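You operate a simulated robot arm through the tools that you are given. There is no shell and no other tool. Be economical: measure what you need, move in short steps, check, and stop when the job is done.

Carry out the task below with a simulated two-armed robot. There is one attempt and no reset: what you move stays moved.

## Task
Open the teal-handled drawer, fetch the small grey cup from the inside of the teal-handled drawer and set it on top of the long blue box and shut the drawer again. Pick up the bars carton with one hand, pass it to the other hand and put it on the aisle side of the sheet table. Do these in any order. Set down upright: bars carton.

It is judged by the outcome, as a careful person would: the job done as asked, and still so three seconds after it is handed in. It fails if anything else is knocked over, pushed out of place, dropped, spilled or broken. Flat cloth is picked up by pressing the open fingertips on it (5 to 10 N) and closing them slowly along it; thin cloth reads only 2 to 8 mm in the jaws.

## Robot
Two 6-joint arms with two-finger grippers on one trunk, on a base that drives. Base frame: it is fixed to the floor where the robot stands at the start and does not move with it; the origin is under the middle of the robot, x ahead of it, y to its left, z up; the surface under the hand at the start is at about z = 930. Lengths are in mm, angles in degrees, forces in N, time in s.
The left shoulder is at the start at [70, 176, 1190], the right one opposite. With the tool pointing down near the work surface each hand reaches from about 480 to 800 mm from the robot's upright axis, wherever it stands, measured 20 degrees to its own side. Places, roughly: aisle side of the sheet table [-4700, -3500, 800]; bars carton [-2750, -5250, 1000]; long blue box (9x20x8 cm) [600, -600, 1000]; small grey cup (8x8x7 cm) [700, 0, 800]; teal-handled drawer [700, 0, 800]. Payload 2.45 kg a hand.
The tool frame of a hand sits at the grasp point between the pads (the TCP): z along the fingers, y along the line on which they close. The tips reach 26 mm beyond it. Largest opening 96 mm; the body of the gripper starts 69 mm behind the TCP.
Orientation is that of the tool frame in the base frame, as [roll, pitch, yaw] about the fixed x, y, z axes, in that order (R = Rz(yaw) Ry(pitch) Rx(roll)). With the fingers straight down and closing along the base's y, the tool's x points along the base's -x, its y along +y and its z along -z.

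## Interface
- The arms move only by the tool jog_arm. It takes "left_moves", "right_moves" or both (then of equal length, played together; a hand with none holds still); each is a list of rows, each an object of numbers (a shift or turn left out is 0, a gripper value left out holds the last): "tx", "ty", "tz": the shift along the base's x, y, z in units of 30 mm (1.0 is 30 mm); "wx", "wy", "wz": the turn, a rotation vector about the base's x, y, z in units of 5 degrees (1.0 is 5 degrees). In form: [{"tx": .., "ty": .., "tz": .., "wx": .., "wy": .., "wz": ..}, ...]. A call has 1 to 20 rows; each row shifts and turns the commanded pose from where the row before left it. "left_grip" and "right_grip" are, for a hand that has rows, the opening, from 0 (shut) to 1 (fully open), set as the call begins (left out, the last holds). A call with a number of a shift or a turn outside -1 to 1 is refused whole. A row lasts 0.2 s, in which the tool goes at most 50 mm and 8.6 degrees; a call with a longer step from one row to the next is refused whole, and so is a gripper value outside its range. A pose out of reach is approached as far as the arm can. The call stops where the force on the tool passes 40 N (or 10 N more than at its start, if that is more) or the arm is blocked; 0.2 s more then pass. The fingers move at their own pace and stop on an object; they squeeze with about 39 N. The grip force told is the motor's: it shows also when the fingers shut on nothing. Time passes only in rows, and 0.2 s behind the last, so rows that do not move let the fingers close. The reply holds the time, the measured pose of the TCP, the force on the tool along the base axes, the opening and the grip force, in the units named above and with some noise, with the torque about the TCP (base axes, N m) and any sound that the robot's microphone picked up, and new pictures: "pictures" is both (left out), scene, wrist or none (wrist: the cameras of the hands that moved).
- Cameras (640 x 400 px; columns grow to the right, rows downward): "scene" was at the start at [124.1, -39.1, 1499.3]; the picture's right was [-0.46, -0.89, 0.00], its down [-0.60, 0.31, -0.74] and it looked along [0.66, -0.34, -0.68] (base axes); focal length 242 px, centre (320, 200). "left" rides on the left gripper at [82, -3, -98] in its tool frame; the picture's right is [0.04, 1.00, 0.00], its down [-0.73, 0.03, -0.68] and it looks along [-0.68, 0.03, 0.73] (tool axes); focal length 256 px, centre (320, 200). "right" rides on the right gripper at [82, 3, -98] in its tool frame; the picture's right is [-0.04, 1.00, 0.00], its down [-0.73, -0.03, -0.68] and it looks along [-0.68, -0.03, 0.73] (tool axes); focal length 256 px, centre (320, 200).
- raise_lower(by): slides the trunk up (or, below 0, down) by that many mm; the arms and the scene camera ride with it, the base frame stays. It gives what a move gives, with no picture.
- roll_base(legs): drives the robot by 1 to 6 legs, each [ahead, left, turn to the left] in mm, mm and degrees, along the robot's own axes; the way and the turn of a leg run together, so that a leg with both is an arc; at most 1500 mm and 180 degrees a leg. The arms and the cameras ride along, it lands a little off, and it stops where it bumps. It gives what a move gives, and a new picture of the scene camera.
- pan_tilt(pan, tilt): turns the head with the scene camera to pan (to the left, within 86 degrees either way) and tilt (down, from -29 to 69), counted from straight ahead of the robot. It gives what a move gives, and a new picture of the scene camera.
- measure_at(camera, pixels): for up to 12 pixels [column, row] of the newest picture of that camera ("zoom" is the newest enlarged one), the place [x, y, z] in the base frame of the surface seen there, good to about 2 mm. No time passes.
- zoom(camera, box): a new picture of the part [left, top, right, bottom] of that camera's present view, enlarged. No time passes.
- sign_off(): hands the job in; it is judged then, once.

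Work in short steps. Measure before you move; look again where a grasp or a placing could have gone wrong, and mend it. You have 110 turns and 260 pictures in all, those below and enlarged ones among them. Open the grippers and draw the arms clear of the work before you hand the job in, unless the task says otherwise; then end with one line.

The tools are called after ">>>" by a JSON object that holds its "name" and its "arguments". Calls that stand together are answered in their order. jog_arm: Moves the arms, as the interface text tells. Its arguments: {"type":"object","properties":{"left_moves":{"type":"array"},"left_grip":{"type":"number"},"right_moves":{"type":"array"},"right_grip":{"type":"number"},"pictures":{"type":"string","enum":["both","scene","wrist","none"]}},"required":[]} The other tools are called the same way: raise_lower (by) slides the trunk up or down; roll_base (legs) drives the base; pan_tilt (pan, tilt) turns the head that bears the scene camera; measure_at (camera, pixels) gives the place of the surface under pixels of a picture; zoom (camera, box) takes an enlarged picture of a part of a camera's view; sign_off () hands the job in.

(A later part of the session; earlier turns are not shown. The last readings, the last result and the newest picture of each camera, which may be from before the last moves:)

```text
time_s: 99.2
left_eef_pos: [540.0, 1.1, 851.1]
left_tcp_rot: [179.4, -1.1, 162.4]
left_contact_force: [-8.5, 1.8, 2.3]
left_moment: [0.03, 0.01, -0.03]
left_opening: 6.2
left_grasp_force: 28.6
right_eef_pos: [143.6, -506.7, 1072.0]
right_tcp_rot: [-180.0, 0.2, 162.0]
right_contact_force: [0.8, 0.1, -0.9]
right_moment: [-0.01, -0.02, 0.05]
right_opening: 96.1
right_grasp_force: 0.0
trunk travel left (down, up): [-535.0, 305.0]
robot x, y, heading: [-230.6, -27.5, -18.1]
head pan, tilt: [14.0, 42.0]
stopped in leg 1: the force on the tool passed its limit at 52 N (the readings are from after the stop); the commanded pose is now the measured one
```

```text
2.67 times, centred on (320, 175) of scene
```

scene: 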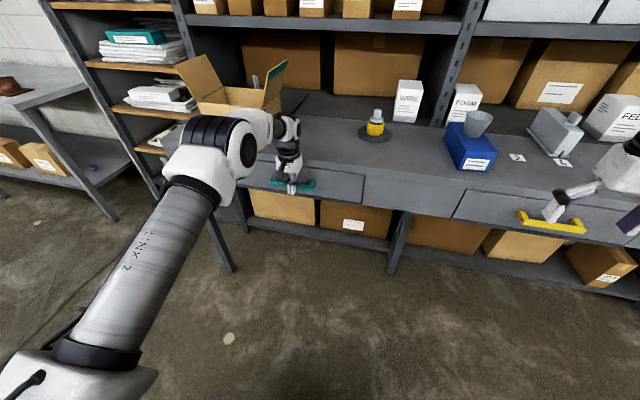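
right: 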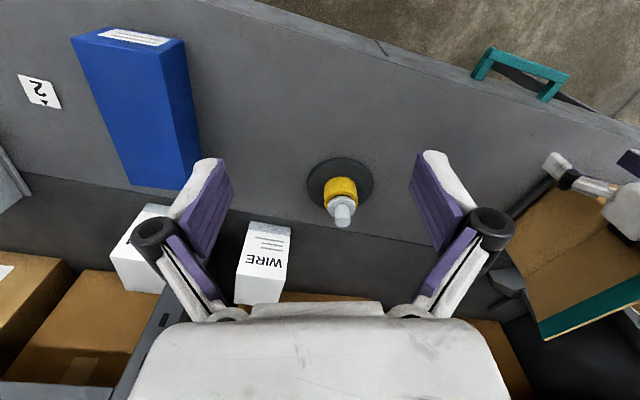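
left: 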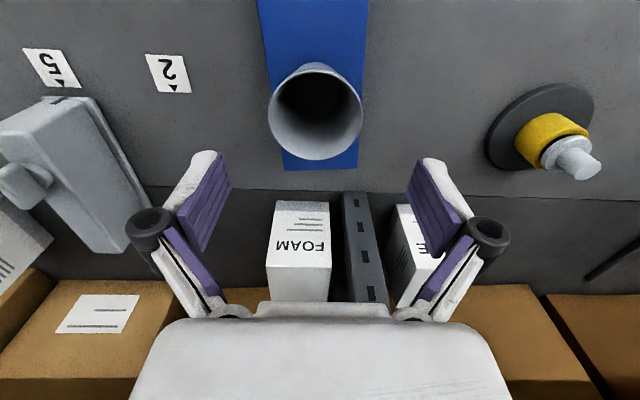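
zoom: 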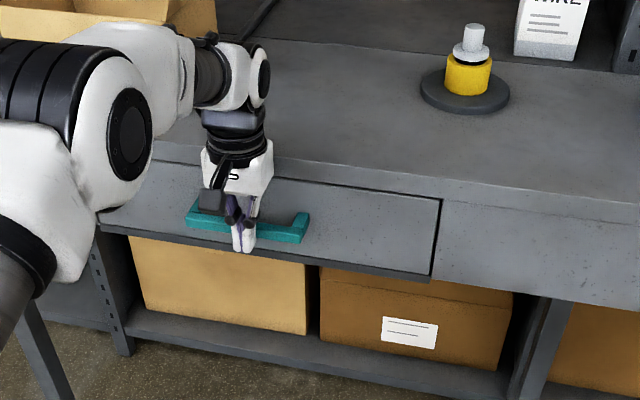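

The drawer is seated flush. Now for the carton: I'll back off 200, raise the trunk and turn 90° right to look down the aisle.

>>> {"name": "roll_base", "arguments": {"legs": [[-200, 0, 0]]}}

>>> {"name": "raise_lower", "arguments": {"by": 250}}

>>> {"name": "roll_base", "arguments": {"legs": [[0, 0, -90]]}}

>>> {"name": "pan_tilt", "arguments": {"pan": 0, "tilt": 20}}

>>> {"name": "pan_tilt", "arguments": {"pan": -60, "tilt": 20}}

```text
time_s: 100.8
left_eef_pos: [351.4, 62.6, 850.5]
left_tcp_rot: [179.5, -1.0, 162.3]
left_contact_force: [0.3, 0.7, 0.1]
left_moment: [0.02, 0.0, -0.03]
left_opening: 0.0
left_grasp_force: 28.4
right_eef_pos: [-47.2, -446.0, 1071.5]
right_tcp_rot: [-179.9, 0.2, 161.9]
right_contact_force: [-0.3, -0.5, 0.6]
right_moment: [-0.02, -0.02, -0.02]
right_opening: 96.0
right_grasp_force: 0.1
trunk travel left (down, up): [-535.0, 305.0]
robot x, y, heading: [-415.7, 32.3, -18.0]
head pan, tilt: [14.0, 42.0]
```

scene: 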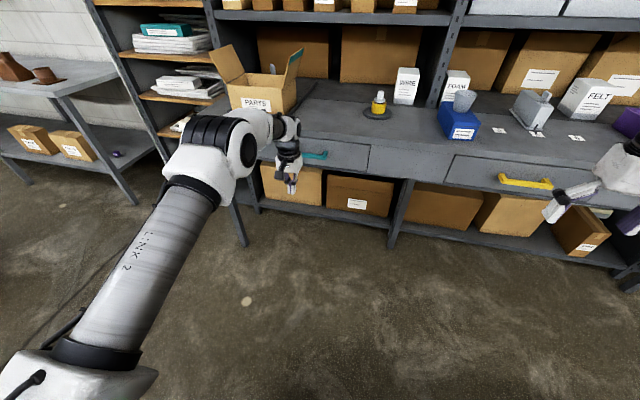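

```text
time_s: 103.4
left_eef_pos: [350.7, 61.9, 1100.1]
left_tcp_rot: [179.5, -1.1, 162.4]
left_contact_force: [-0.2, 0.3, 0.1]
left_moment: [0.0, -0.03, 0.02]
left_opening: 0.2
left_grasp_force: 28.3
right_eef_pos: [-46.9, -446.0, 1321.3]
right_tcp_rot: [-179.9, 0.2, 161.8]
right_contact_force: [0.5, 0.1, -0.3]
right_moment: [-0.01, -0.02, -0.01]
right_opening: 95.8
right_grasp_force: 0.0
trunk travel left (down, up): [-785.0, 55.0]
robot x, y, heading: [-416.7, 33.0, -18.3]
head pan, tilt: [14.0, 42.0]
```

```text
time_s: 107.5
left_eef_pos: [-370.4, -734.3, 1100.9]
left_tcp_rot: [179.5, -1.0, 73.7]
left_contact_force: [0.0, 1.1, 0.3]
left_moment: [-0.02, 0.0, -0.01]
left_opening: 0.0
left_grasp_force: 28.3
right_eef_pos: [-888.9, -349.9, 1321.4]
right_tcp_rot: [-179.9, 0.1, 73.2]
right_contact_force: [-0.1, -0.6, -0.3]
right_moment: [-0.03, 0.01, -0.01]
right_opening: 96.0
right_grasp_force: 0.1
trunk travel left (down, up): [-785.0, 55.0]
robot x, y, heading: [-414.5, 30.8, -106.7]
head pan, tilt: [14.0, 42.0]
```

scene: 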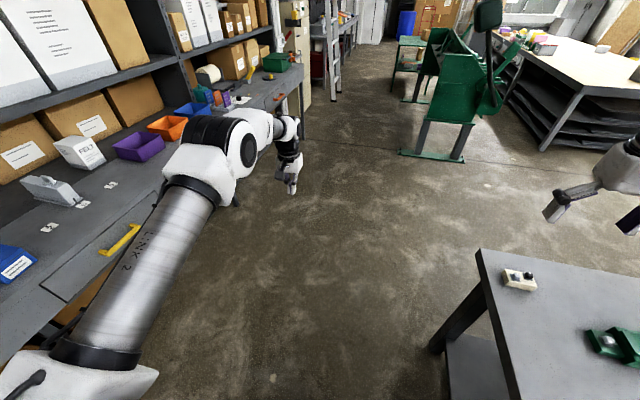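

```text
time_s: 108.4
left_eef_pos: [-370.2, -734.6, 1100.7]
left_tcp_rot: [179.5, -1.0, 73.8]
left_contact_force: [-0.9, 0.4, 0.7]
left_moment: [-0.01, 0.02, -0.04]
left_opening: 0.2
left_grasp_force: 28.3
right_eef_pos: [-888.3, -349.8, 1321.0]
right_tcp_rot: [-179.9, 0.1, 73.3]
right_contact_force: [-0.2, 0.1, 0.5]
right_moment: [-0.03, 0.0, 0.01]
right_opening: 95.7
right_grasp_force: 0.0
trunk travel left (down, up): [-785.0, 55.0]
robot x, y, heading: [-415.4, 32.3, -106.9]
head pan, tilt: [0.0, 20.0]
```

scene: 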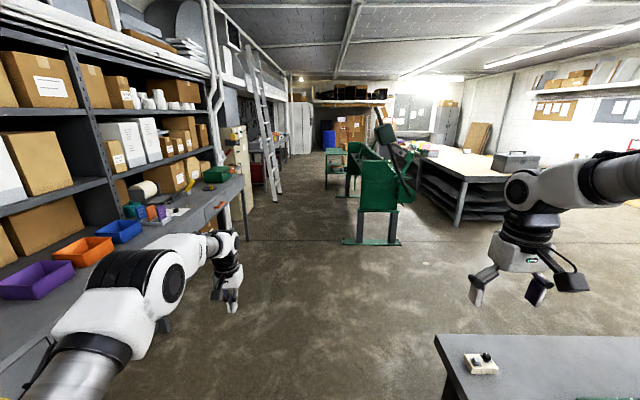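

```text
time_s: 109.7
left_eef_pos: [-370.8, -734.7, 1100.0]
left_tcp_rot: [179.5, -1.1, 73.8]
left_contact_force: [0.4, -0.1, -0.2]
left_moment: [0.0, 0.0, -0.02]
left_opening: 0.1
left_grasp_force: 28.2
right_eef_pos: [-888.1, -349.4, 1320.5]
right_tcp_rot: [180.0, 0.2, 73.3]
right_contact_force: [0.3, -0.3, 0.0]
right_moment: [0.0, 0.02, 0.0]
right_opening: 95.9
right_grasp_force: 0.1
trunk travel left (down, up): [-785.0, 55.0]
robot x, y, heading: [-417.2, 37.0, -106.5]
head pan, tilt: [-60.0, 20.0]
```

scene: 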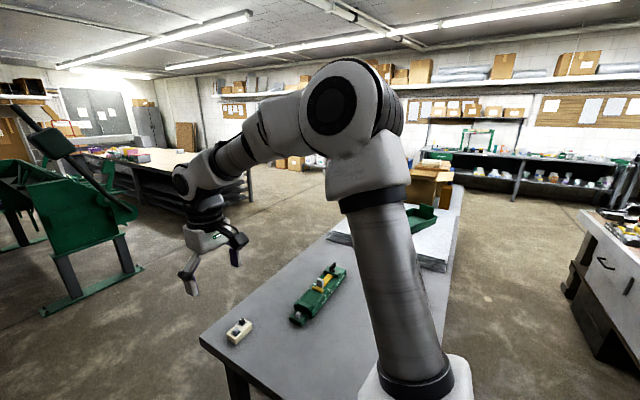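

I'm looking down the aisle. The carton should lie about 5.7 m ahead and 0.7 m right, near the small green table by the green brake. I'll look and zoom.

>>> {"name": "pan_tilt", "arguments": {"pan": -8, "tilt": 12}}

>>> {"name": "zoom", "arguments": {"camera": "scene", "box": [220, 130, 380, 230]}}

>>> {"name": "zoom", "arguments": {"camera": "scene", "box": [300, 110, 540, 260]}}

```text
time_s: 110.9
left_eef_pos: [-370.9, -734.9, 1099.8]
left_tcp_rot: [179.5, -1.0, 73.8]
left_contact_force: [-0.7, -0.9, -0.3]
left_moment: [-0.01, -0.01, -0.02]
left_opening: 0.1
left_grasp_force: 28.6
right_eef_pos: [-888.6, -350.5, 1321.5]
right_tcp_rot: [-179.9, 0.2, 73.3]
right_contact_force: [-0.2, 0.1, 0.2]
right_moment: [0.01, 0.0, -0.03]
right_opening: 96.1
right_grasp_force: 0.1
trunk travel left (down, up): [-785.0, 55.0]
robot x, y, heading: [-417.8, 34.0, -106.7]
head pan, tilt: [-8.0, 12.0]
```

scene: 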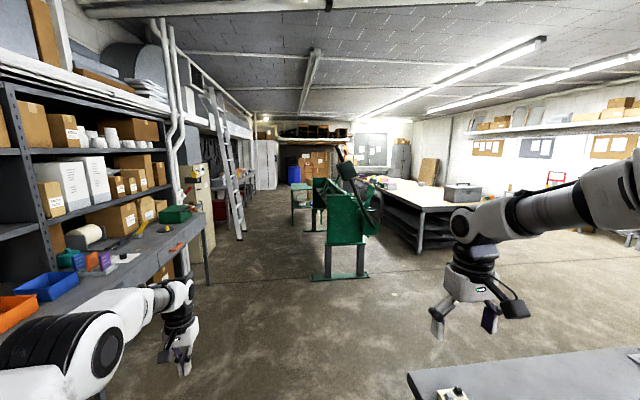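

```text
4.00 times, centred on (300, 180) of scene
```

zoom: 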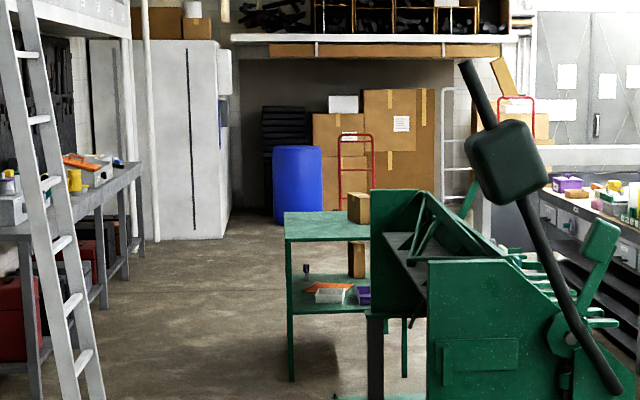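

```text
2.67 times, centred on (420, 185) of scene
```

zoom: 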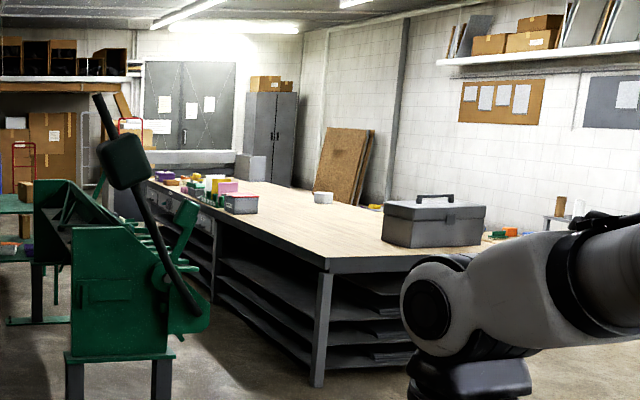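

A small carton stands on the green table at scene (309,182), and the sheet table has the wooden top with sheet racks beneath. I'll measure the carton, the green table, the brake and the sheet table.

>>> {"name": "measure_at", "arguments": {"camera": "scene", "pixels": [[309.5, 182], [292.5, 188], [312, 192], [293, 218], [313, 275], [365, 275], [420, 247], [420, 210], [385, 185], [300, 230], [240, 230], [330, 195]]}}

```text
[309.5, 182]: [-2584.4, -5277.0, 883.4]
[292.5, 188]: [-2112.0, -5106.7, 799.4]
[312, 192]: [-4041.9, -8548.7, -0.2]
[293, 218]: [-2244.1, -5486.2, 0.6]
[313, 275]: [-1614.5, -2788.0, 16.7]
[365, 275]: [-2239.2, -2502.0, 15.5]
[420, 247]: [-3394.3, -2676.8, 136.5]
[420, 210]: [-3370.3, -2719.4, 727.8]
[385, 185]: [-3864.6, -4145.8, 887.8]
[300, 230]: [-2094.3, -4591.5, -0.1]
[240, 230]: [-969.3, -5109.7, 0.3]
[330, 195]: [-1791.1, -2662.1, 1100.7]
```

The carton is near (-2590,-5280), on a green table with its top at z≈800 whose aisle edge is f≈-470. I'll drive down the aisle at f≈-170, well clear of the brake (f<-696), stop midway and look.

>>> {"name": "roll_base", "arguments": {"legs": [[1000, 232, -0.8], [1500, 0, 0]]}}

>>> {"name": "pan_tilt", "arguments": {"pan": -20, "tilt": 22}}

```text
time_s: 123.2
left_eef_pos: [-846.0, -3175.0, 1100.5]
left_tcp_rot: [179.5, -1.0, 74.5]
left_contact_force: [-0.1, -0.7, 1.2]
left_moment: [0.02, 0.03, -0.01]
left_opening: 0.0
left_grasp_force: 28.1
right_eef_pos: [-1369.6, -2797.6, 1321.8]
right_tcp_rot: [-179.9, 0.2, 74.0]
right_contact_force: [0.0, -0.1, 0.2]
right_moment: [-0.02, 0.02, 0.0]
right_opening: 95.9
right_grasp_force: 0.1
trunk travel left (down, up): [-785.0, 55.0]
robot x, y, heading: [-904.8, -2405.6, -106.0]
head pan, tilt: [-8.0, 12.0]
```

scene: 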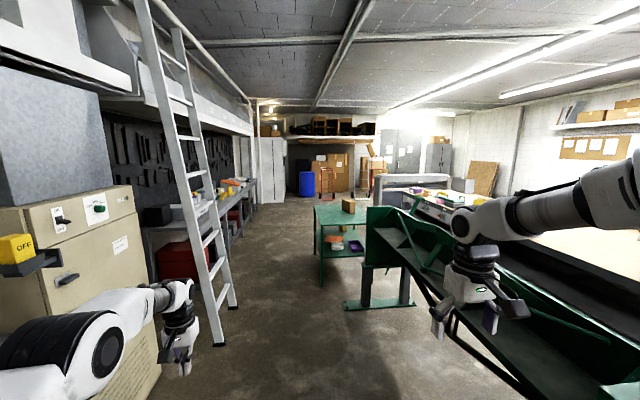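

```text
time_s: 123.9
left_eef_pos: [-846.7, -3174.8, 1099.0]
left_tcp_rot: [179.5, -1.0, 74.5]
left_contact_force: [0.4, -0.3, 0.1]
left_moment: [0.03, 0.02, -0.02]
left_opening: 0.0
left_grasp_force: 28.8
right_eef_pos: [-1369.5, -2797.6, 1321.4]
right_tcp_rot: [-179.8, 0.2, 74.1]
right_contact_force: [0.4, -0.5, -0.3]
right_moment: [-0.01, -0.01, 0.02]
right_opening: 96.1
right_grasp_force: 0.0
trunk travel left (down, up): [-785.0, 55.0]
robot x, y, heading: [-906.9, -2406.7, -105.7]
head pan, tilt: [-20.0, 22.0]
```

scene: 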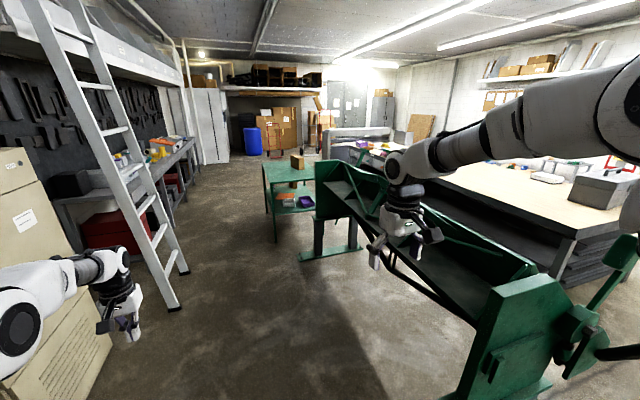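

Left of the path I see the beige cabinet and the ladder. I'll measure both, plus the table, carton and brake.

>>> {"name": "measure_at", "arguments": {"camera": "scene", "pixels": [[174, 305], [130, 180], [98, 85], [60, 220], [265, 170], [297, 162], [277, 238], [314, 250], [320, 165], [500, 290], [550, 230], [150, 145]]}}

>>> {"name": "zoom", "arguments": {"camera": "scene", "box": [230, 120, 390, 220]}}

```text
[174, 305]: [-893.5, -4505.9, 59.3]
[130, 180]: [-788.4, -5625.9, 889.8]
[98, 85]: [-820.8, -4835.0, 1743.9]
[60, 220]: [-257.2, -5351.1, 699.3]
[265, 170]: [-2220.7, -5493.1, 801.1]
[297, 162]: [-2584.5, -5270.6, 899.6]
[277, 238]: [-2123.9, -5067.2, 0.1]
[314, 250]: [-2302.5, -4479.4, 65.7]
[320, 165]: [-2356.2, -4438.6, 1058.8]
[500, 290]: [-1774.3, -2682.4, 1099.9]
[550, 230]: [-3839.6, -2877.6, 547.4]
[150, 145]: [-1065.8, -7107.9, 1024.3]
```

```text
4.00 times, centred on (310, 170) of scene
```

zoom: 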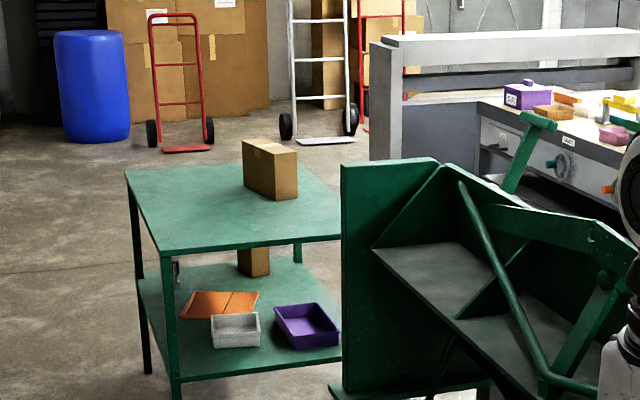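

I need the cabinet's distance before passing it.

>>> {"name": "measure_at", "arguments": {"camera": "scene", "pixels": [[45, 340], [95, 330], [20, 180], [55, 260], [30, 160], [180, 272], [165, 305]]}}

```text
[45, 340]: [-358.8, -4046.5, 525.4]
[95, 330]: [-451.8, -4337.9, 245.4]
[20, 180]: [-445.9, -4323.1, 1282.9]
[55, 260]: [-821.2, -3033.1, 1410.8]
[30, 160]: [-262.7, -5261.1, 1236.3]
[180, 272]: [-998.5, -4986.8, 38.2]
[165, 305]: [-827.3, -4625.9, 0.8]
```

The cabinet (f≈880) and the ladder feet (f≈510) leave the lane free. I'll straighten up, drive 3 m on, then turn right to face the green table.

>>> {"name": "roll_base", "arguments": {"legs": [[0, 0, -1.7], [1500, 0, 0], [1500, 0, 0]]}}

>>> {"name": "roll_base", "arguments": {"legs": [[0, 0, -90]]}}

>>> {"name": "pan_tilt", "arguments": {"pan": 10, "tilt": 40}}

```text
time_s: 138.9
left_eef_pos: [-1832.6, -6074.3, 1100.9]
left_tcp_rot: [179.5, -1.1, 71.7]
left_contact_force: [-0.5, -1.3, 0.2]
left_moment: [0.02, 0.02, -0.02]
left_opening: 0.1
left_grasp_force: 28.4
right_eef_pos: [-2335.7, -5670.2, 1321.4]
right_tcp_rot: [-180.0, 0.2, 71.3]
right_contact_force: [0.0, -0.4, -0.1]
right_moment: [0.0, 0.04, -0.01]
right_opening: 96.2
right_grasp_force: 0.1
trunk travel left (down, up): [-785.0, 55.0]
robot x, y, heading: [-1855.6, -5302.2, -108.9]
head pan, tilt: [-20.0, 22.0]
```

scene: 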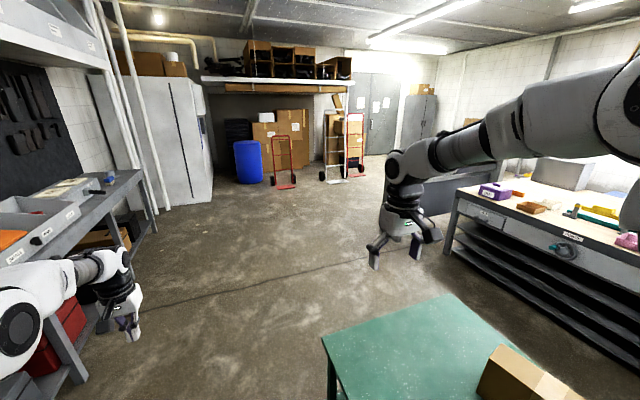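

```text
time_s: 143.2
left_eef_pos: [-2622.7, -5321.9, 1101.5]
left_tcp_rot: [179.5, -0.9, -18.6]
left_contact_force: [-0.1, -0.3, -0.7]
left_moment: [-0.02, 0.0, -0.08]
left_opening: 0.3
left_grasp_force: 28.4
right_eef_pos: [-2218.3, -4820.7, 1321.9]
right_tcp_rot: [-179.9, 0.1, -18.9]
right_contact_force: [-0.3, -0.5, 0.6]
right_moment: [0.0, 0.0, -0.05]
right_opening: 96.0
right_grasp_force: 0.0
trunk travel left (down, up): [-785.0, 55.0]
robot x, y, heading: [-1851.5, -5303.2, 160.7]
head pan, tilt: [-20.0, 22.0]
```

scene: 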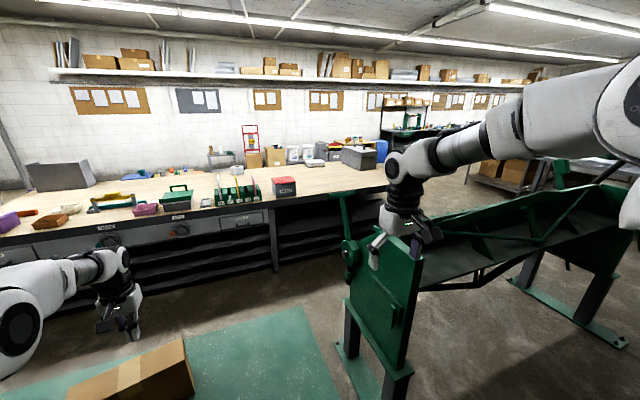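

```text
time_s: 144.1
left_eef_pos: [-2622.9, -5322.4, 1099.7]
left_tcp_rot: [179.5, -1.0, -18.5]
left_contact_force: [-0.4, -1.0, -0.4]
left_moment: [0.03, 0.02, 0.0]
left_opening: 0.0
left_grasp_force: 28.3
right_eef_pos: [-2218.1, -4820.2, 1320.1]
right_tcp_rot: [-179.8, 0.1, -18.9]
right_contact_force: [0.5, -1.0, 0.9]
right_moment: [-0.01, 0.01, -0.02]
right_opening: 96.0
right_grasp_force: 0.0
trunk travel left (down, up): [-785.0, 55.0]
robot x, y, heading: [-1850.6, -5305.3, 161.0]
head pan, tilt: [10.0, 40.0]
```

scene: 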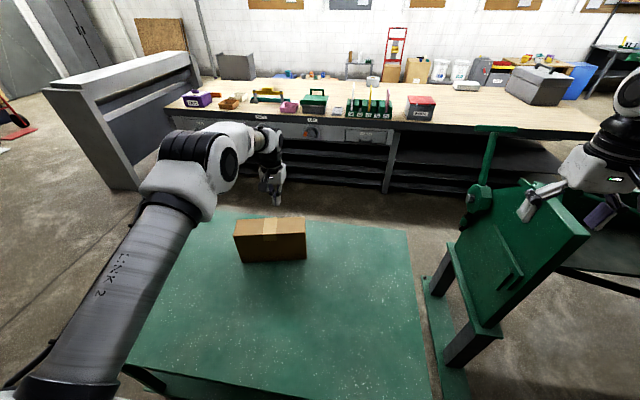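

The carton stands at (270,240). I'll zoom in and measure it.

>>> {"name": "zoom", "arguments": {"camera": "scene", "box": [210, 190, 330, 280]}}

>>> {"name": "measure_at", "arguments": {"camera": "scene", "pixels": [[236, 222], [303, 220], [241, 237], [305, 234], [243, 260], [304, 257], [270, 250], [270, 228], [270, 290], [215, 240]]}}

>>> {"name": "zoom", "arguments": {"camera": "left", "box": [0, 0, 640, 400]}}

```text
4.44 times, centred on (270, 235) of scene
```

zoom: 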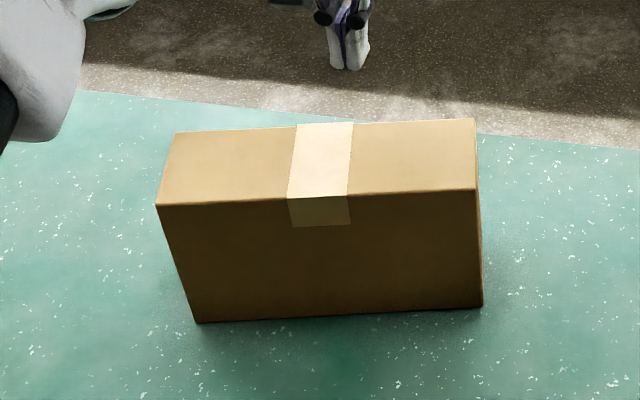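

```text
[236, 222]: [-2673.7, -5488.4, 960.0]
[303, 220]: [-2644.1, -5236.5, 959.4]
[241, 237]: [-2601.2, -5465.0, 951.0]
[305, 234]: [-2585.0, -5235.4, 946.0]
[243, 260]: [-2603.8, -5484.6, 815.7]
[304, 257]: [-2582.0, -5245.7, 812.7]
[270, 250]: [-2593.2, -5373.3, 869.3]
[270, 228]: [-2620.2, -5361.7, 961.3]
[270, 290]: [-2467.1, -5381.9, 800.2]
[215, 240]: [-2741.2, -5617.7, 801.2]
```

```text
1.00 times, centred on (320, 200) of left (not enlarged: the box is as wide or as high as the picture)
```

zoom: 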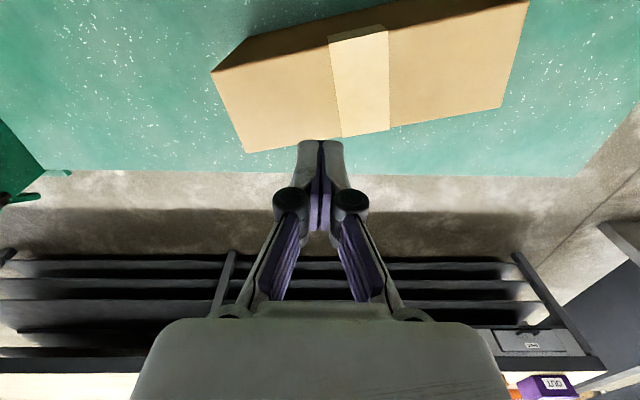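

The carton is about 250 long, about 70 thick and 160 tall (z 800–960), running nearly along base y. I'll refine its top corners with the left wrist view.

>>> {"name": "measure_at", "arguments": {"camera": "left", "pixels": [[218, 74], [247, 148], [498, 105], [520, 8], [330, 40], [341, 133], [385, 28], [390, 127], [450, 60], [260, 110]]}}

```text
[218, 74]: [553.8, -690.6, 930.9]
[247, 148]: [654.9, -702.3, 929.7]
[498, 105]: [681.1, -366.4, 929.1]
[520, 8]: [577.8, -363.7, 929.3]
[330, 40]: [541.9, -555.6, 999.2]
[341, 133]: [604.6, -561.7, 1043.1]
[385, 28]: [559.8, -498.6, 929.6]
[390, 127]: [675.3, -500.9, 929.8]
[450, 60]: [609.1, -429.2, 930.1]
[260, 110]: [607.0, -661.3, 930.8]
```

That measurement used an old picture. I'll open and yaw the left hand −76.7° to align with the carton's thickness, then measure again.

>>> {"name": "jog_arm", "arguments": {"left_moves": [{"wz": -0.959}, {"wz": -0.959}, {"wz": -0.959}, {"wz": -0.959}, {"wz": -0.959}, {"wz": -0.959}, {"wz": -0.959}, {"wz": -0.959}, {"wz": -0.959}, {"wz": -0.959}, {"wz": -0.959}, {"wz": -0.959}, {"wz": -0.959}, {"wz": -0.959}, {"wz": -0.959}, {"wz": -0.959}], "left_grip": 1, "pictures": "both"}}

```text
time_s: 147.5
left_eef_pos: [-2621.1, -5322.7, 1100.4]
left_tcp_rot: [179.5, -1.0, -95.2]
left_contact_force: [-0.2, 0.0, -0.6]
left_moment: [-0.01, 0.01, 0.0]
left_opening: 96.2
left_grasp_force: 0.0
right_eef_pos: [-2217.5, -4820.8, 1321.0]
right_tcp_rot: [-179.9, 0.2, -18.9]
right_contact_force: [-1.3, 0.3, -1.5]
right_moment: [-0.04, 0.03, 0.04]
right_opening: 96.1
right_grasp_force: 0.1
trunk travel left (down, up): [-785.0, 55.0]
robot x, y, heading: [-1851.0, -5301.6, 161.0]
head pan, tilt: [10.0, 40.0]
```

scene: 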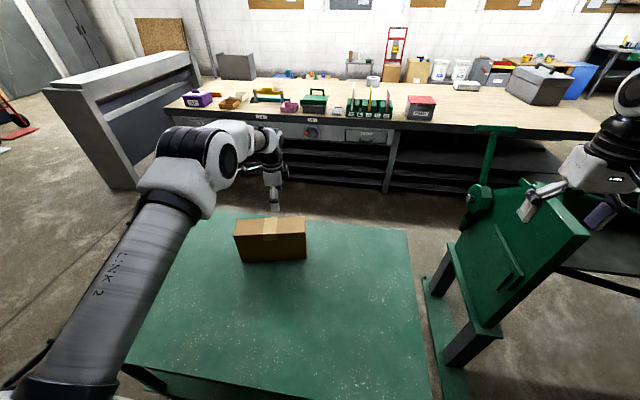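
left: 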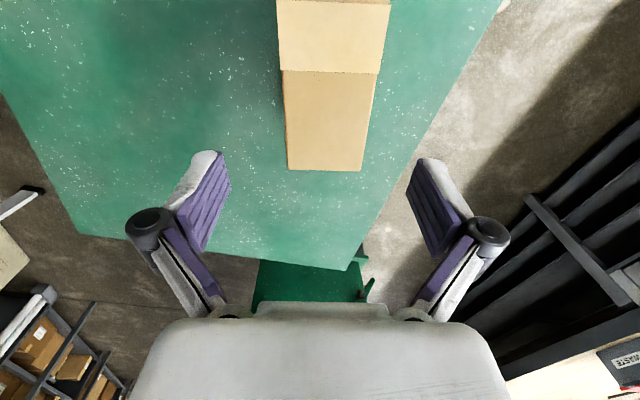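

>>> {"name": "measure_at", "arguments": {"camera": "left", "pixels": [[289, 165], [361, 167], [283, 75], [378, 78], [279, 5], [388, 10], [325, 168], [325, 120], [330, 100], [220, 150]]}}

```text
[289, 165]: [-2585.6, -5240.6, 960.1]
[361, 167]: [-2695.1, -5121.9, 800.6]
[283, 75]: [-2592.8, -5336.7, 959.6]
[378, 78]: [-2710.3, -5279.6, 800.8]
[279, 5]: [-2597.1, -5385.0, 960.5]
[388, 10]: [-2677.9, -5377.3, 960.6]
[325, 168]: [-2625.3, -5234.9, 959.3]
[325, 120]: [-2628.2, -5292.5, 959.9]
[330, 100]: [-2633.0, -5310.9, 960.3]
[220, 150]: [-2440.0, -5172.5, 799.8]
```

The carton's top is 81 mm thick, centred near (-2636,-5361), with its ends at y -5234 and about -5488. I'll put the left hand 60 mm toward its far-left end, leaving room for the right hand, and lower by the trunk in two stages.

>>> {"name": "jog_arm", "arguments": {"left_moves": [{"tx": -0.165, "ty": -0.825}, {"tx": -0.165, "ty": -0.825}, {"tx": -0.165, "ty": -0.825}, {"tx": -0.165, "ty": -0.825, "wx": 0.1, "wz": 0.1}], "pictures": "none"}}

>>> {"name": "raise_lower", "arguments": {"by": -100}}

>>> {"name": "jog_arm", "arguments": {"left_moves": [{}], "pictures": "wrist"}}

```text
time_s: 148.5
left_eef_pos: [-2640.0, -5421.9, 1100.7]
left_tcp_rot: [179.6, -0.4, -94.6]
left_contact_force: [0.2, -0.1, 0.4]
left_moment: [0.0, -0.01, 0.03]
left_opening: 96.0
left_grasp_force: 0.1
right_eef_pos: [-2218.1, -4823.4, 1321.8]
right_tcp_rot: [-179.8, 0.2, -18.9]
right_contact_force: [0.4, 0.3, -0.1]
right_moment: [0.01, -0.01, 0.01]
right_opening: 96.0
right_grasp_force: 0.1
trunk travel left (down, up): [-785.0, 55.0]
robot x, y, heading: [-1851.4, -5302.5, 161.3]
head pan, tilt: [10.0, 40.0]
```

```text
time_s: 149.9
left_eef_pos: [-2638.9, -5420.6, 999.8]
left_tcp_rot: [179.4, -0.6, -94.6]
left_contact_force: [0.6, 0.3, 0.0]
left_moment: [0.0, 0.03, 0.02]
left_opening: 95.8
left_grasp_force: 0.0
right_eef_pos: [-2218.2, -4820.3, 1221.4]
right_tcp_rot: [-179.9, 0.2, -18.9]
right_contact_force: [-0.3, 0.0, 0.2]
right_moment: [-0.01, 0.04, 0.0]
right_opening: 96.1
right_grasp_force: 0.1
trunk travel left (down, up): [-685.0, 155.0]
robot x, y, heading: [-1851.3, -5302.8, 161.2]
head pan, tilt: [10.0, 40.0]
```

```text
time_s: 150.3
left_eef_pos: [-2640.3, -5419.2, 1000.4]
left_tcp_rot: [179.6, -0.5, -94.6]
left_contact_force: [-0.5, -0.3, 0.0]
left_moment: [0.02, 0.02, -0.02]
left_opening: 96.4
left_grasp_force: 0.0
right_eef_pos: [-2218.0, -4820.7, 1221.9]
right_tcp_rot: [-179.8, 0.3, -19.0]
right_contact_force: [0.5, 0.2, -0.2]
right_moment: [0.0, -0.02, 0.01]
right_opening: 96.0
right_grasp_force: 0.2
trunk travel left (down, up): [-685.0, 155.0]
robot x, y, heading: [-1853.0, -5304.5, 160.9]
head pan, tilt: [10.0, 40.0]
```

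left: 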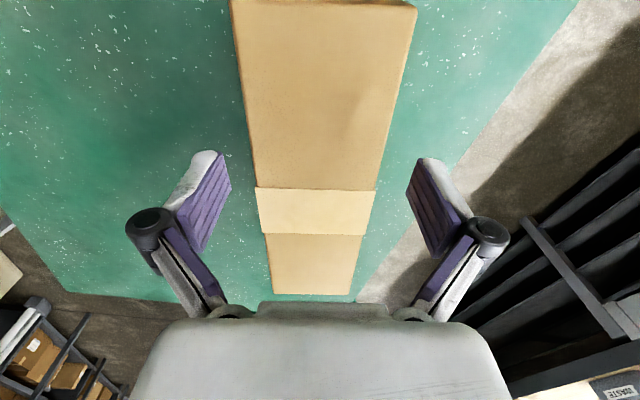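

Checking centring: I'll measure both long edges of the top.

>>> {"name": "measure_at", "arguments": {"camera": "left", "pixels": [[237, 30], [409, 30], [248, 120], [388, 120], [260, 200], [370, 200], [325, 3]]}}

```text
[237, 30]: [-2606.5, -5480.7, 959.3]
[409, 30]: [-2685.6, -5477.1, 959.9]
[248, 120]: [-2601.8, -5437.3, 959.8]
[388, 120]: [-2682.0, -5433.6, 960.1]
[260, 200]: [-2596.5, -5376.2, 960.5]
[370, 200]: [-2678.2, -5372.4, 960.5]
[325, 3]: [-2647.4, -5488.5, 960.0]
```

The hand is centred within 1 mm. I'll lower 97 mm to straddle the carton, then close.

>>> {"name": "raise_lower", "arguments": {"by": -97}}

>>> {"name": "jog_arm", "arguments": {"left_moves": [{}, {}, {}], "left_grip": 0, "pictures": "wrist"}}

```text
time_s: 151.7
left_eef_pos: [-2640.4, -5418.0, 917.1]
left_tcp_rot: [178.3, -0.4, -94.6]
left_contact_force: [0.9, -1.1, 32.4]
left_moment: [0.55, -0.16, -0.23]
left_opening: 90.2
left_grasp_force: 38.6
right_eef_pos: [-2212.6, -4819.6, 1127.7]
right_tcp_rot: [-180.0, 0.5, -18.9]
right_contact_force: [1.0, 0.5, 0.3]
right_moment: [-0.02, -0.01, 0.01]
right_opening: 96.1
right_grasp_force: 0.1
trunk travel left (down, up): [-589.0, 251.0]
robot x, y, heading: [-1852.7, -5306.9, 161.2]
head pan, tilt: [10.0, 40.0]
stopped: the force on the tool passed its limit at 41 N (the readings are from after the stop); the commanded pose is now the measured one
```

```text
time_s: 152.2
left_eef_pos: [-2642.0, -5418.5, 919.6]
left_tcp_rot: [177.8, -0.3, -94.6]
left_contact_force: [5.2, -1.9, 25.3]
left_moment: [0.61, 0.58, -0.32]
left_opening: 87.1
left_grasp_force: 39.3
right_eef_pos: [-2213.5, -4819.7, 1126.2]
right_tcp_rot: [180.0, 0.6, -18.8]
right_contact_force: [0.1, -0.5, -0.7]
right_moment: [0.02, -0.02, -0.01]
right_opening: 95.9
right_grasp_force: 0.1
trunk travel left (down, up): [-589.0, 251.0]
robot x, y, heading: [-1852.5, -5305.0, 161.1]
head pan, tilt: [10.0, 40.0]
stopped in row 2 (left hand): the force on the tool passed its limit at 44 N (the readings are from after the stop); the commanded pose is now the measured one
```

left: 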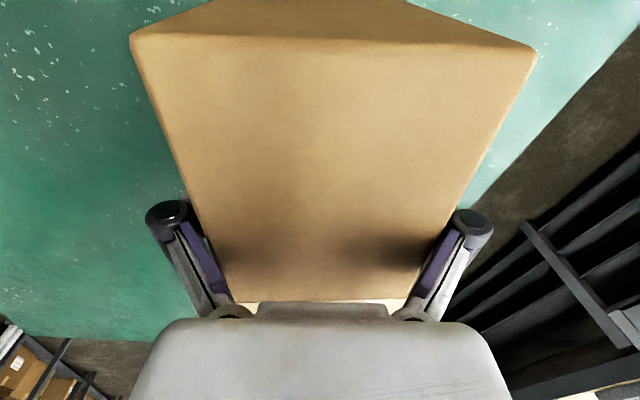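

Contact came at z 917, earlier than expected. I'll inspect from the scene camera before doing anything else.

>>> {"name": "zoom", "arguments": {"camera": "scene", "box": [200, 130, 360, 230]}}

>>> {"name": "pan_tilt", "arguments": {"pan": 10, "tilt": 30}}

>>> {"name": "zoom", "arguments": {"camera": "scene", "box": [220, 160, 340, 260]}}

```text
4.00 times, centred on (280, 180) of scene
```

zoom: 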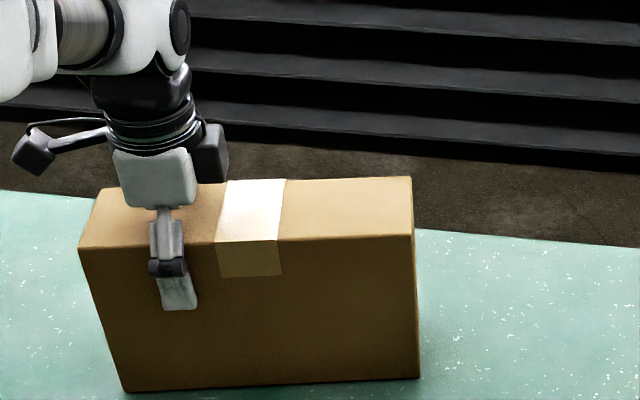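

```text
time_s: 152.9
left_eef_pos: [-2642.0, -5420.5, 919.2]
left_tcp_rot: [177.8, -0.4, -94.6]
left_contact_force: [0.1, -2.7, 41.1]
left_moment: [0.52, 1.35, -0.29]
left_opening: 86.2
left_grasp_force: 39.4
right_eef_pos: [-2212.0, -4820.1, 1126.8]
right_tcp_rot: [-180.0, 0.5, -19.0]
right_contact_force: [-0.8, -0.5, 0.0]
right_moment: [-0.01, -0.01, 0.02]
right_opening: 95.7
right_grasp_force: 0.0
trunk travel left (down, up): [-589.0, 251.0]
robot x, y, heading: [-1852.3, -5305.1, 161.0]
head pan, tilt: [10.0, 30.0]
```

scene: 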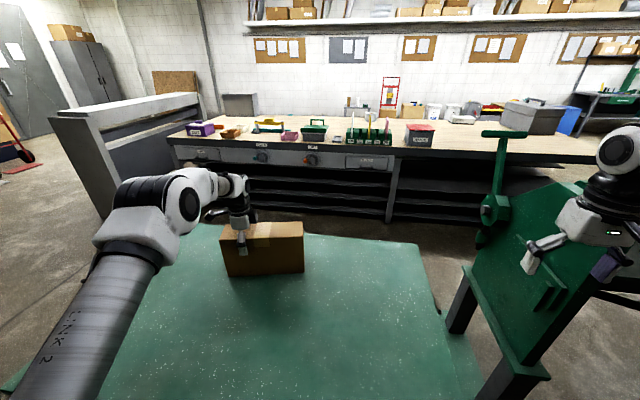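

```text
4.00 times, centred on (280, 210) of scene
```

zoom: 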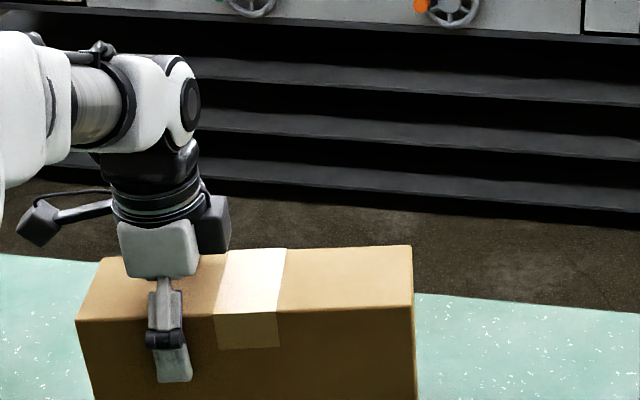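

The slanted finger links are pressing on the carton's top edges; I went too deep for its width. I'll reopen, rise 16 mm and close there.

>>> {"name": "jog_arm", "arguments": {"left_moves": [{"tz": 0.3}, {"tz": 0.25}, {}], "left_grip": 1, "pictures": "none"}}

```text
time_s: 153.7
left_eef_pos: [-2643.5, -5419.5, 926.3]
left_tcp_rot: [178.6, -0.3, -94.6]
left_contact_force: [-0.1, -0.1, 0.2]
left_moment: [-0.02, -0.01, 0.01]
left_opening: 96.0
left_grasp_force: 0.0
right_eef_pos: [-2217.8, -4822.1, 1125.3]
right_tcp_rot: [-179.9, 0.1, -18.9]
right_contact_force: [-0.4, -0.6, 0.5]
right_moment: [-0.01, -0.01, 0.01]
right_opening: 95.9
right_grasp_force: 0.1
trunk travel left (down, up): [-589.0, 251.0]
robot x, y, heading: [-1850.9, -5306.2, 161.2]
head pan, tilt: [10.0, 30.0]
```

>>> {"name": "jog_arm", "arguments": {"left_moves": [{"tz": 0.2, "tx": 0.08, "wx": -0.02, "wy": -0.25}, {}], "left_grip": 1, "pictures": "none"}}

>>> {"name": "jog_arm", "arguments": {"left_moves": [{}, {}, {}, {}], "left_grip": 0, "pictures": "wrist"}}

```text
time_s: 154.3
left_eef_pos: [-2642.5, -5420.2, 933.5]
left_tcp_rot: [179.7, -0.3, -94.6]
left_contact_force: [0.1, -0.1, 0.1]
left_moment: [-0.01, 0.02, 0.0]
left_opening: 95.9
left_grasp_force: 0.1
right_eef_pos: [-2218.0, -4820.2, 1124.6]
right_tcp_rot: [-179.8, 0.1, -18.9]
right_contact_force: [0.3, -0.2, -0.6]
right_moment: [0.0, -0.02, 0.0]
right_opening: 96.1
right_grasp_force: 0.0
trunk travel left (down, up): [-589.0, 251.0]
robot x, y, heading: [-1853.2, -5302.6, 161.2]
head pan, tilt: [10.0, 30.0]
```

```text
time_s: 155.3
left_eef_pos: [-2641.5, -5419.7, 934.2]
left_tcp_rot: [179.6, -0.3, -94.6]
left_contact_force: [-3.0, -0.5, 7.1]
left_moment: [-0.12, -0.05, -0.17]
left_opening: 84.5
left_grasp_force: 39.0
right_eef_pos: [-2217.9, -4820.7, 1125.5]
right_tcp_rot: [180.0, 0.3, -18.9]
right_contact_force: [0.4, -1.3, 1.1]
right_moment: [0.01, -0.01, 0.03]
right_opening: 96.1
right_grasp_force: 0.0
trunk travel left (down, up): [-589.0, 251.0]
robot x, y, heading: [-1854.1, -5305.8, 161.2]
head pan, tilt: [10.0, 30.0]
```

left: 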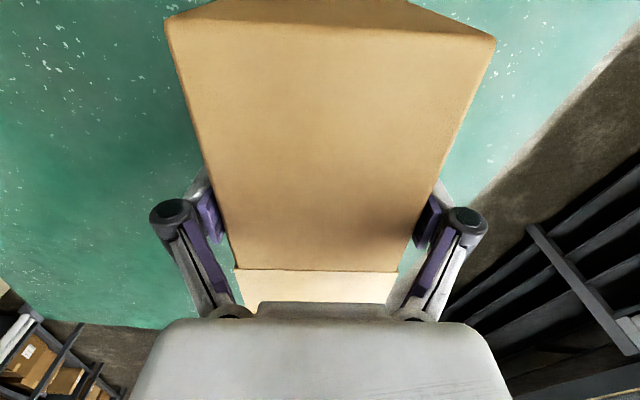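

The carton is gripped, with an opening of 84.5 mm. I'll test-lift it 20 mm to read the weight and tilt.

>>> {"name": "jog_arm", "arguments": {"left_moves": [{"tz": 0.2}, {"tz": 0.2}, {"tz": 0.27}, {}], "pictures": "both"}}

>>> {"name": "zoom", "arguments": {"camera": "scene", "box": [200, 190, 340, 300]}}

```text
time_s: 156.3
left_eef_pos: [-2642.8, -5420.2, 953.6]
left_tcp_rot: [179.7, -0.3, -94.5]
left_contact_force: [0.2, 0.6, -4.2]
left_moment: [-0.27, 0.05, 0.04]
left_opening: 84.6
left_grasp_force: 39.0
right_eef_pos: [-2218.5, -4819.3, 1124.4]
right_tcp_rot: [-179.8, 0.2, -18.9]
right_contact_force: [0.2, -0.4, -0.3]
right_moment: [0.03, -0.03, -0.01]
right_opening: 96.0
right_grasp_force: 0.1
trunk travel left (down, up): [-589.0, 251.0]
robot x, y, heading: [-1850.9, -5306.6, 160.9]
head pan, tilt: [10.0, 30.0]
```

scene: 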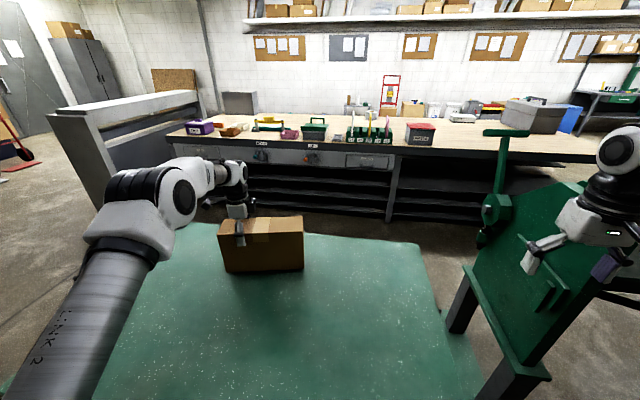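
left: 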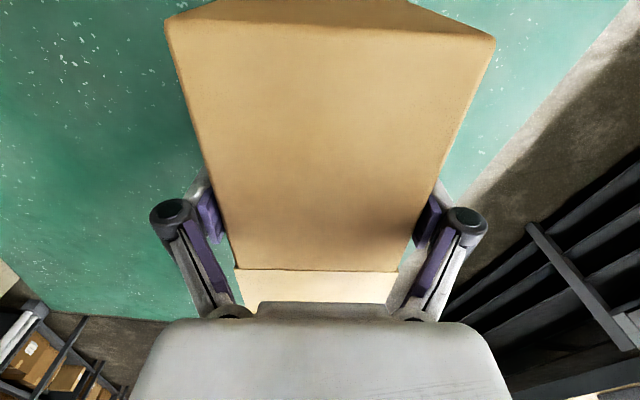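

```text
3.64 times, centred on (270, 245) of scene
```

zoom: 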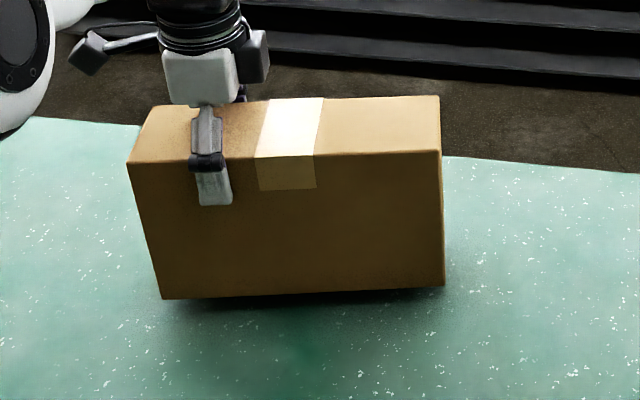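

It weighs about 4.4 N and stays level. I'll bring it up and in front of the robot's chest, turning it square to the robot, while the right hand yaws 90° where it is.

>>> {"name": "jog_arm", "arguments": {"left_moves": [{"tz": 1}, {"tz": 0.6}, {"tx": 0.637, "ty": 0.823, "wz": -0.286}, {"tx": 0.637, "ty": 0.823, "wz": -0.286}, {"tx": 0.637, "ty": 0.823, "wz": -0.286}, {"tx": 0.637, "ty": 0.823, "wz": -0.286}, {"tx": 0.637, "ty": 0.823, "wz": -0.286}, {"tx": 0.637, "ty": 0.823, "wz": -0.286}, {"tx": 0.637, "ty": 0.823, "wz": -0.286}, {"tx": 0.637, "ty": 0.823, "wz": -0.286}, {"tx": 0.637, "ty": 0.823, "wz": -0.286}, {"tx": 0.637, "ty": 0.823, "wz": -0.286}, {}, {}, {}, {}, {}, {}], "right_moves": [{"wz": 1}, {"wz": 1}, {"wz": 1}, {"wz": 1}, {"wz": 1}, {"wz": 1}, {"wz": 1}, {"wz": 1}, {"wz": 1}, {"wz": 1}, {"wz": 1}, {"wz": 1}, {"wz": 1}, {"wz": 1}, {"wz": 1}, {"wz": 1}, {"wz": 1}, {"wz": 1}], "pictures": "scene"}}

```text
time_s: 160.1
left_eef_pos: [-2462.1, -5183.7, 1002.8]
left_tcp_rot: [-179.8, 1.8, -106.8]
left_contact_force: [-0.5, 0.2, -3.6]
left_moment: [-0.26, 0.07, -0.01]
left_opening: 84.4
left_grasp_force: 39.0
right_eef_pos: [-2218.5, -4820.2, 1123.8]
right_tcp_rot: [-179.9, 0.2, 71.2]
right_contact_force: [0.3, -0.7, 1.3]
right_moment: [0.02, -0.01, -0.01]
right_opening: 95.9
right_grasp_force: 0.0
trunk travel left (down, up): [-589.0, 251.0]
robot x, y, heading: [-1853.2, -5303.8, 161.1]
head pan, tilt: [10.0, 30.0]
```

scene: 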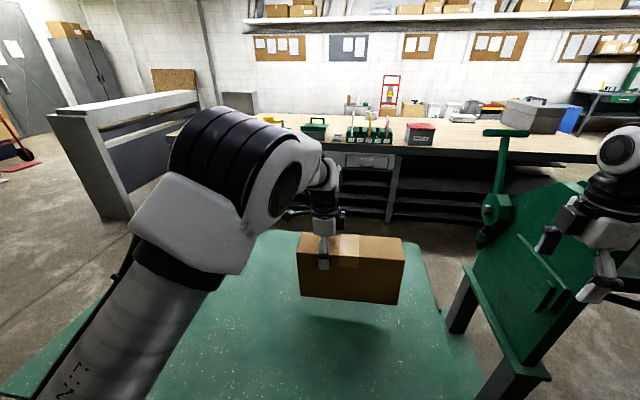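

The carton is held in front. I'll bring the right hand above its free end, at about (-2427,-5069), staying high, and look.

>>> {"name": "jog_arm", "arguments": {"right_moves": [{"tx": -0.697, "ty": -0.83, "wz": 0.04}, {"tx": -0.697, "ty": -0.83, "wz": 0.04}, {"tx": -0.697, "ty": -0.83, "wz": 0.04}, {"tx": -0.697, "ty": -0.83, "wz": 0.04}, {"tx": -0.697, "ty": -0.83, "wz": 0.04}, {"tx": -0.697, "ty": -0.83, "wz": 0.04}, {"tx": -0.697, "ty": -0.83, "wz": 0.04}, {"tx": -0.697, "ty": -0.83, "wz": 0.04}, {"tx": -0.697, "ty": -0.83, "wz": 0.04}, {"tx": -0.697, "ty": -0.83, "wz": 0.04}], "pictures": "both"}}

```text
time_s: 162.5
left_eef_pos: [-2463.0, -5185.8, 1002.5]
left_tcp_rot: [-179.6, 2.1, -106.6]
left_contact_force: [0.3, -0.9, -3.4]
left_moment: [-0.25, 0.05, 0.0]
left_opening: 84.6
left_grasp_force: 38.7
right_eef_pos: [-2427.5, -5044.0, 1136.7]
right_tcp_rot: [-179.6, 3.2, 70.6]
right_contact_force: [0.3, 0.2, -0.5]
right_moment: [-0.05, 0.01, 0.01]
right_opening: 96.0
right_grasp_force: 0.1
trunk travel left (down, up): [-589.0, 251.0]
robot x, y, heading: [-1852.5, -5300.0, 161.0]
head pan, tilt: [10.0, 30.0]
stopped in row 10 (right hand): the arm was blocked; the commanded pose is now the measured one
```

scene: 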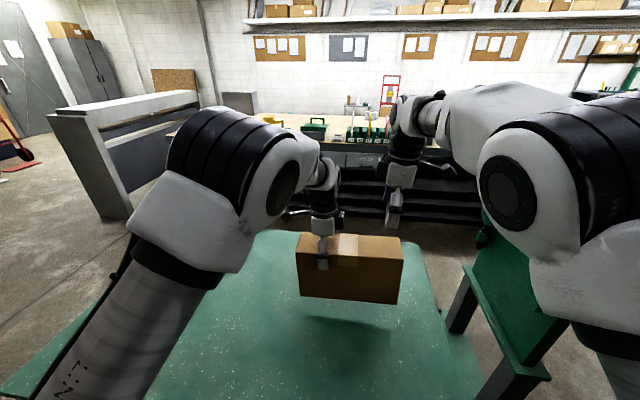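
right: 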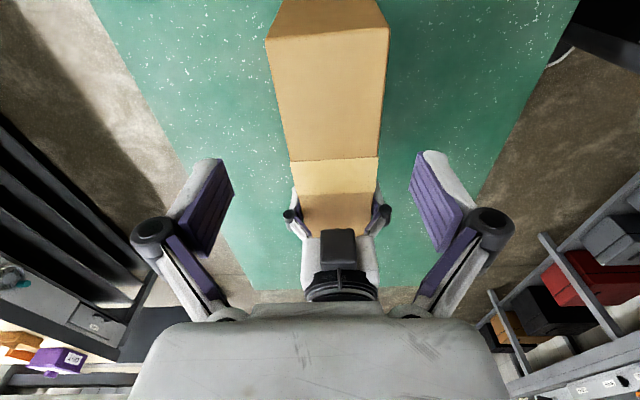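

The right arm is folding-limited because the hands are near shoulder height. I'll raise the trunk 120 mm, then lower both hands together by 120 mm, which gives the same heights in an easier posture.

>>> {"name": "raise_lower", "arguments": {"by": 150}}

>>> {"name": "jog_arm", "arguments": {"left_moves": [{"tz": -0.5}, {"tz": -0.5}, {"tz": -0.5}, {"tz": -0.5}, {"tz": -0.5}, {"tz": -0.5}, {"tz": -0.5}, {"tz": -0.5}], "right_moves": [{"tz": -0.5}, {"tz": -0.5}, {"tz": -0.5}, {"tz": -0.5}, {"tz": -0.5}, {"tz": -0.5}, {"tz": -0.5}, {"tz": -0.5}], "pictures": "none"}}

```text
time_s: 164.2
left_eef_pos: [-2462.7, -5186.3, 1152.1]
left_tcp_rot: [-179.8, 2.1, -106.5]
left_contact_force: [0.2, 0.2, -5.0]
left_moment: [-0.25, 0.04, 0.0]
left_opening: 84.6
left_grasp_force: 39.4
right_eef_pos: [-2429.2, -5044.2, 1287.0]
right_tcp_rot: [-179.6, 3.1, 70.7]
right_contact_force: [0.5, -0.7, -0.9]
right_moment: [-0.03, 0.03, -0.01]
right_opening: 96.2
right_grasp_force: 0.0
trunk travel left (down, up): [-739.0, 101.0]
robot x, y, heading: [-1851.2, -5301.8, 161.1]
head pan, tilt: [10.0, 30.0]
```

```text
time_s: 166.0
left_eef_pos: [-2463.8, -5183.7, 1032.3]
left_tcp_rot: [-179.9, 1.8, -106.9]
left_contact_force: [0.0, -0.5, -4.2]
left_moment: [-0.26, 0.09, 0.01]
left_opening: 84.5
left_grasp_force: 38.7
right_eef_pos: [-2429.6, -5039.5, 1168.0]
right_tcp_rot: [-179.7, 3.8, 70.0]
right_contact_force: [-0.4, 0.1, -0.3]
right_moment: [-0.01, 0.0, 0.0]
right_opening: 95.9
right_grasp_force: 0.1
trunk travel left (down, up): [-739.0, 101.0]
robot x, y, heading: [-1851.6, -5301.2, 161.3]
head pan, tilt: [10.0, 30.0]
```

Both hands follow now. I'll trim the small tilts and move the right hand 29 mm along the carton.

>>> {"name": "jog_arm", "arguments": {"left_moves": [{"wx": -0.345, "wy": 0.104}, {}, {}], "right_moves": [{"wx": 0.714, "wy": -0.26}, {"wz": 0.62, "ty": -0.5}, {"ty": -0.45}], "pictures": "wrist"}}

```text
time_s: 166.8
left_eef_pos: [-2462.4, -5183.9, 1032.3]
left_tcp_rot: [-179.9, 0.0, -106.9]
left_contact_force: [-0.6, 0.5, -4.3]
left_moment: [-0.25, 0.1, 0.0]
left_opening: 84.6
left_grasp_force: 39.1
right_eef_pos: [-2432.7, -5037.3, 1175.1]
right_tcp_rot: [-179.7, 1.8, 71.5]
right_contact_force: [-0.4, 0.4, 0.4]
right_moment: [0.0, 0.03, -0.02]
right_opening: 95.9
right_grasp_force: 0.1
right hand out of reach, approached as far as the arm can: row 3
trunk travel left (down, up): [-739.0, 101.0]
robot x, y, heading: [-1852.9, -5305.7, 161.1]
head pan, tilt: [10.0, 30.0]
```

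right: 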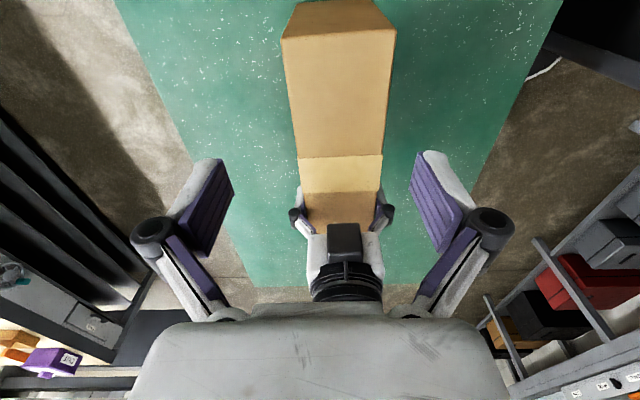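
left: 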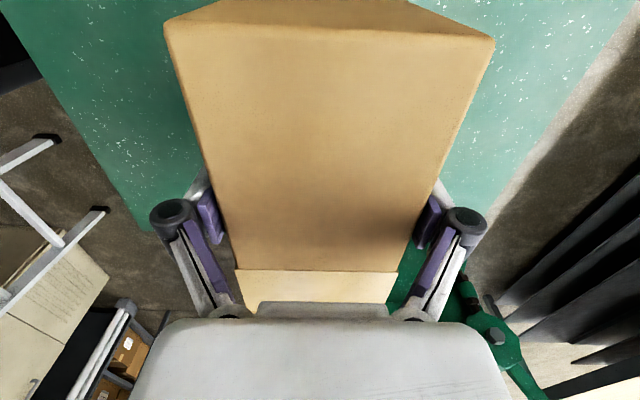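

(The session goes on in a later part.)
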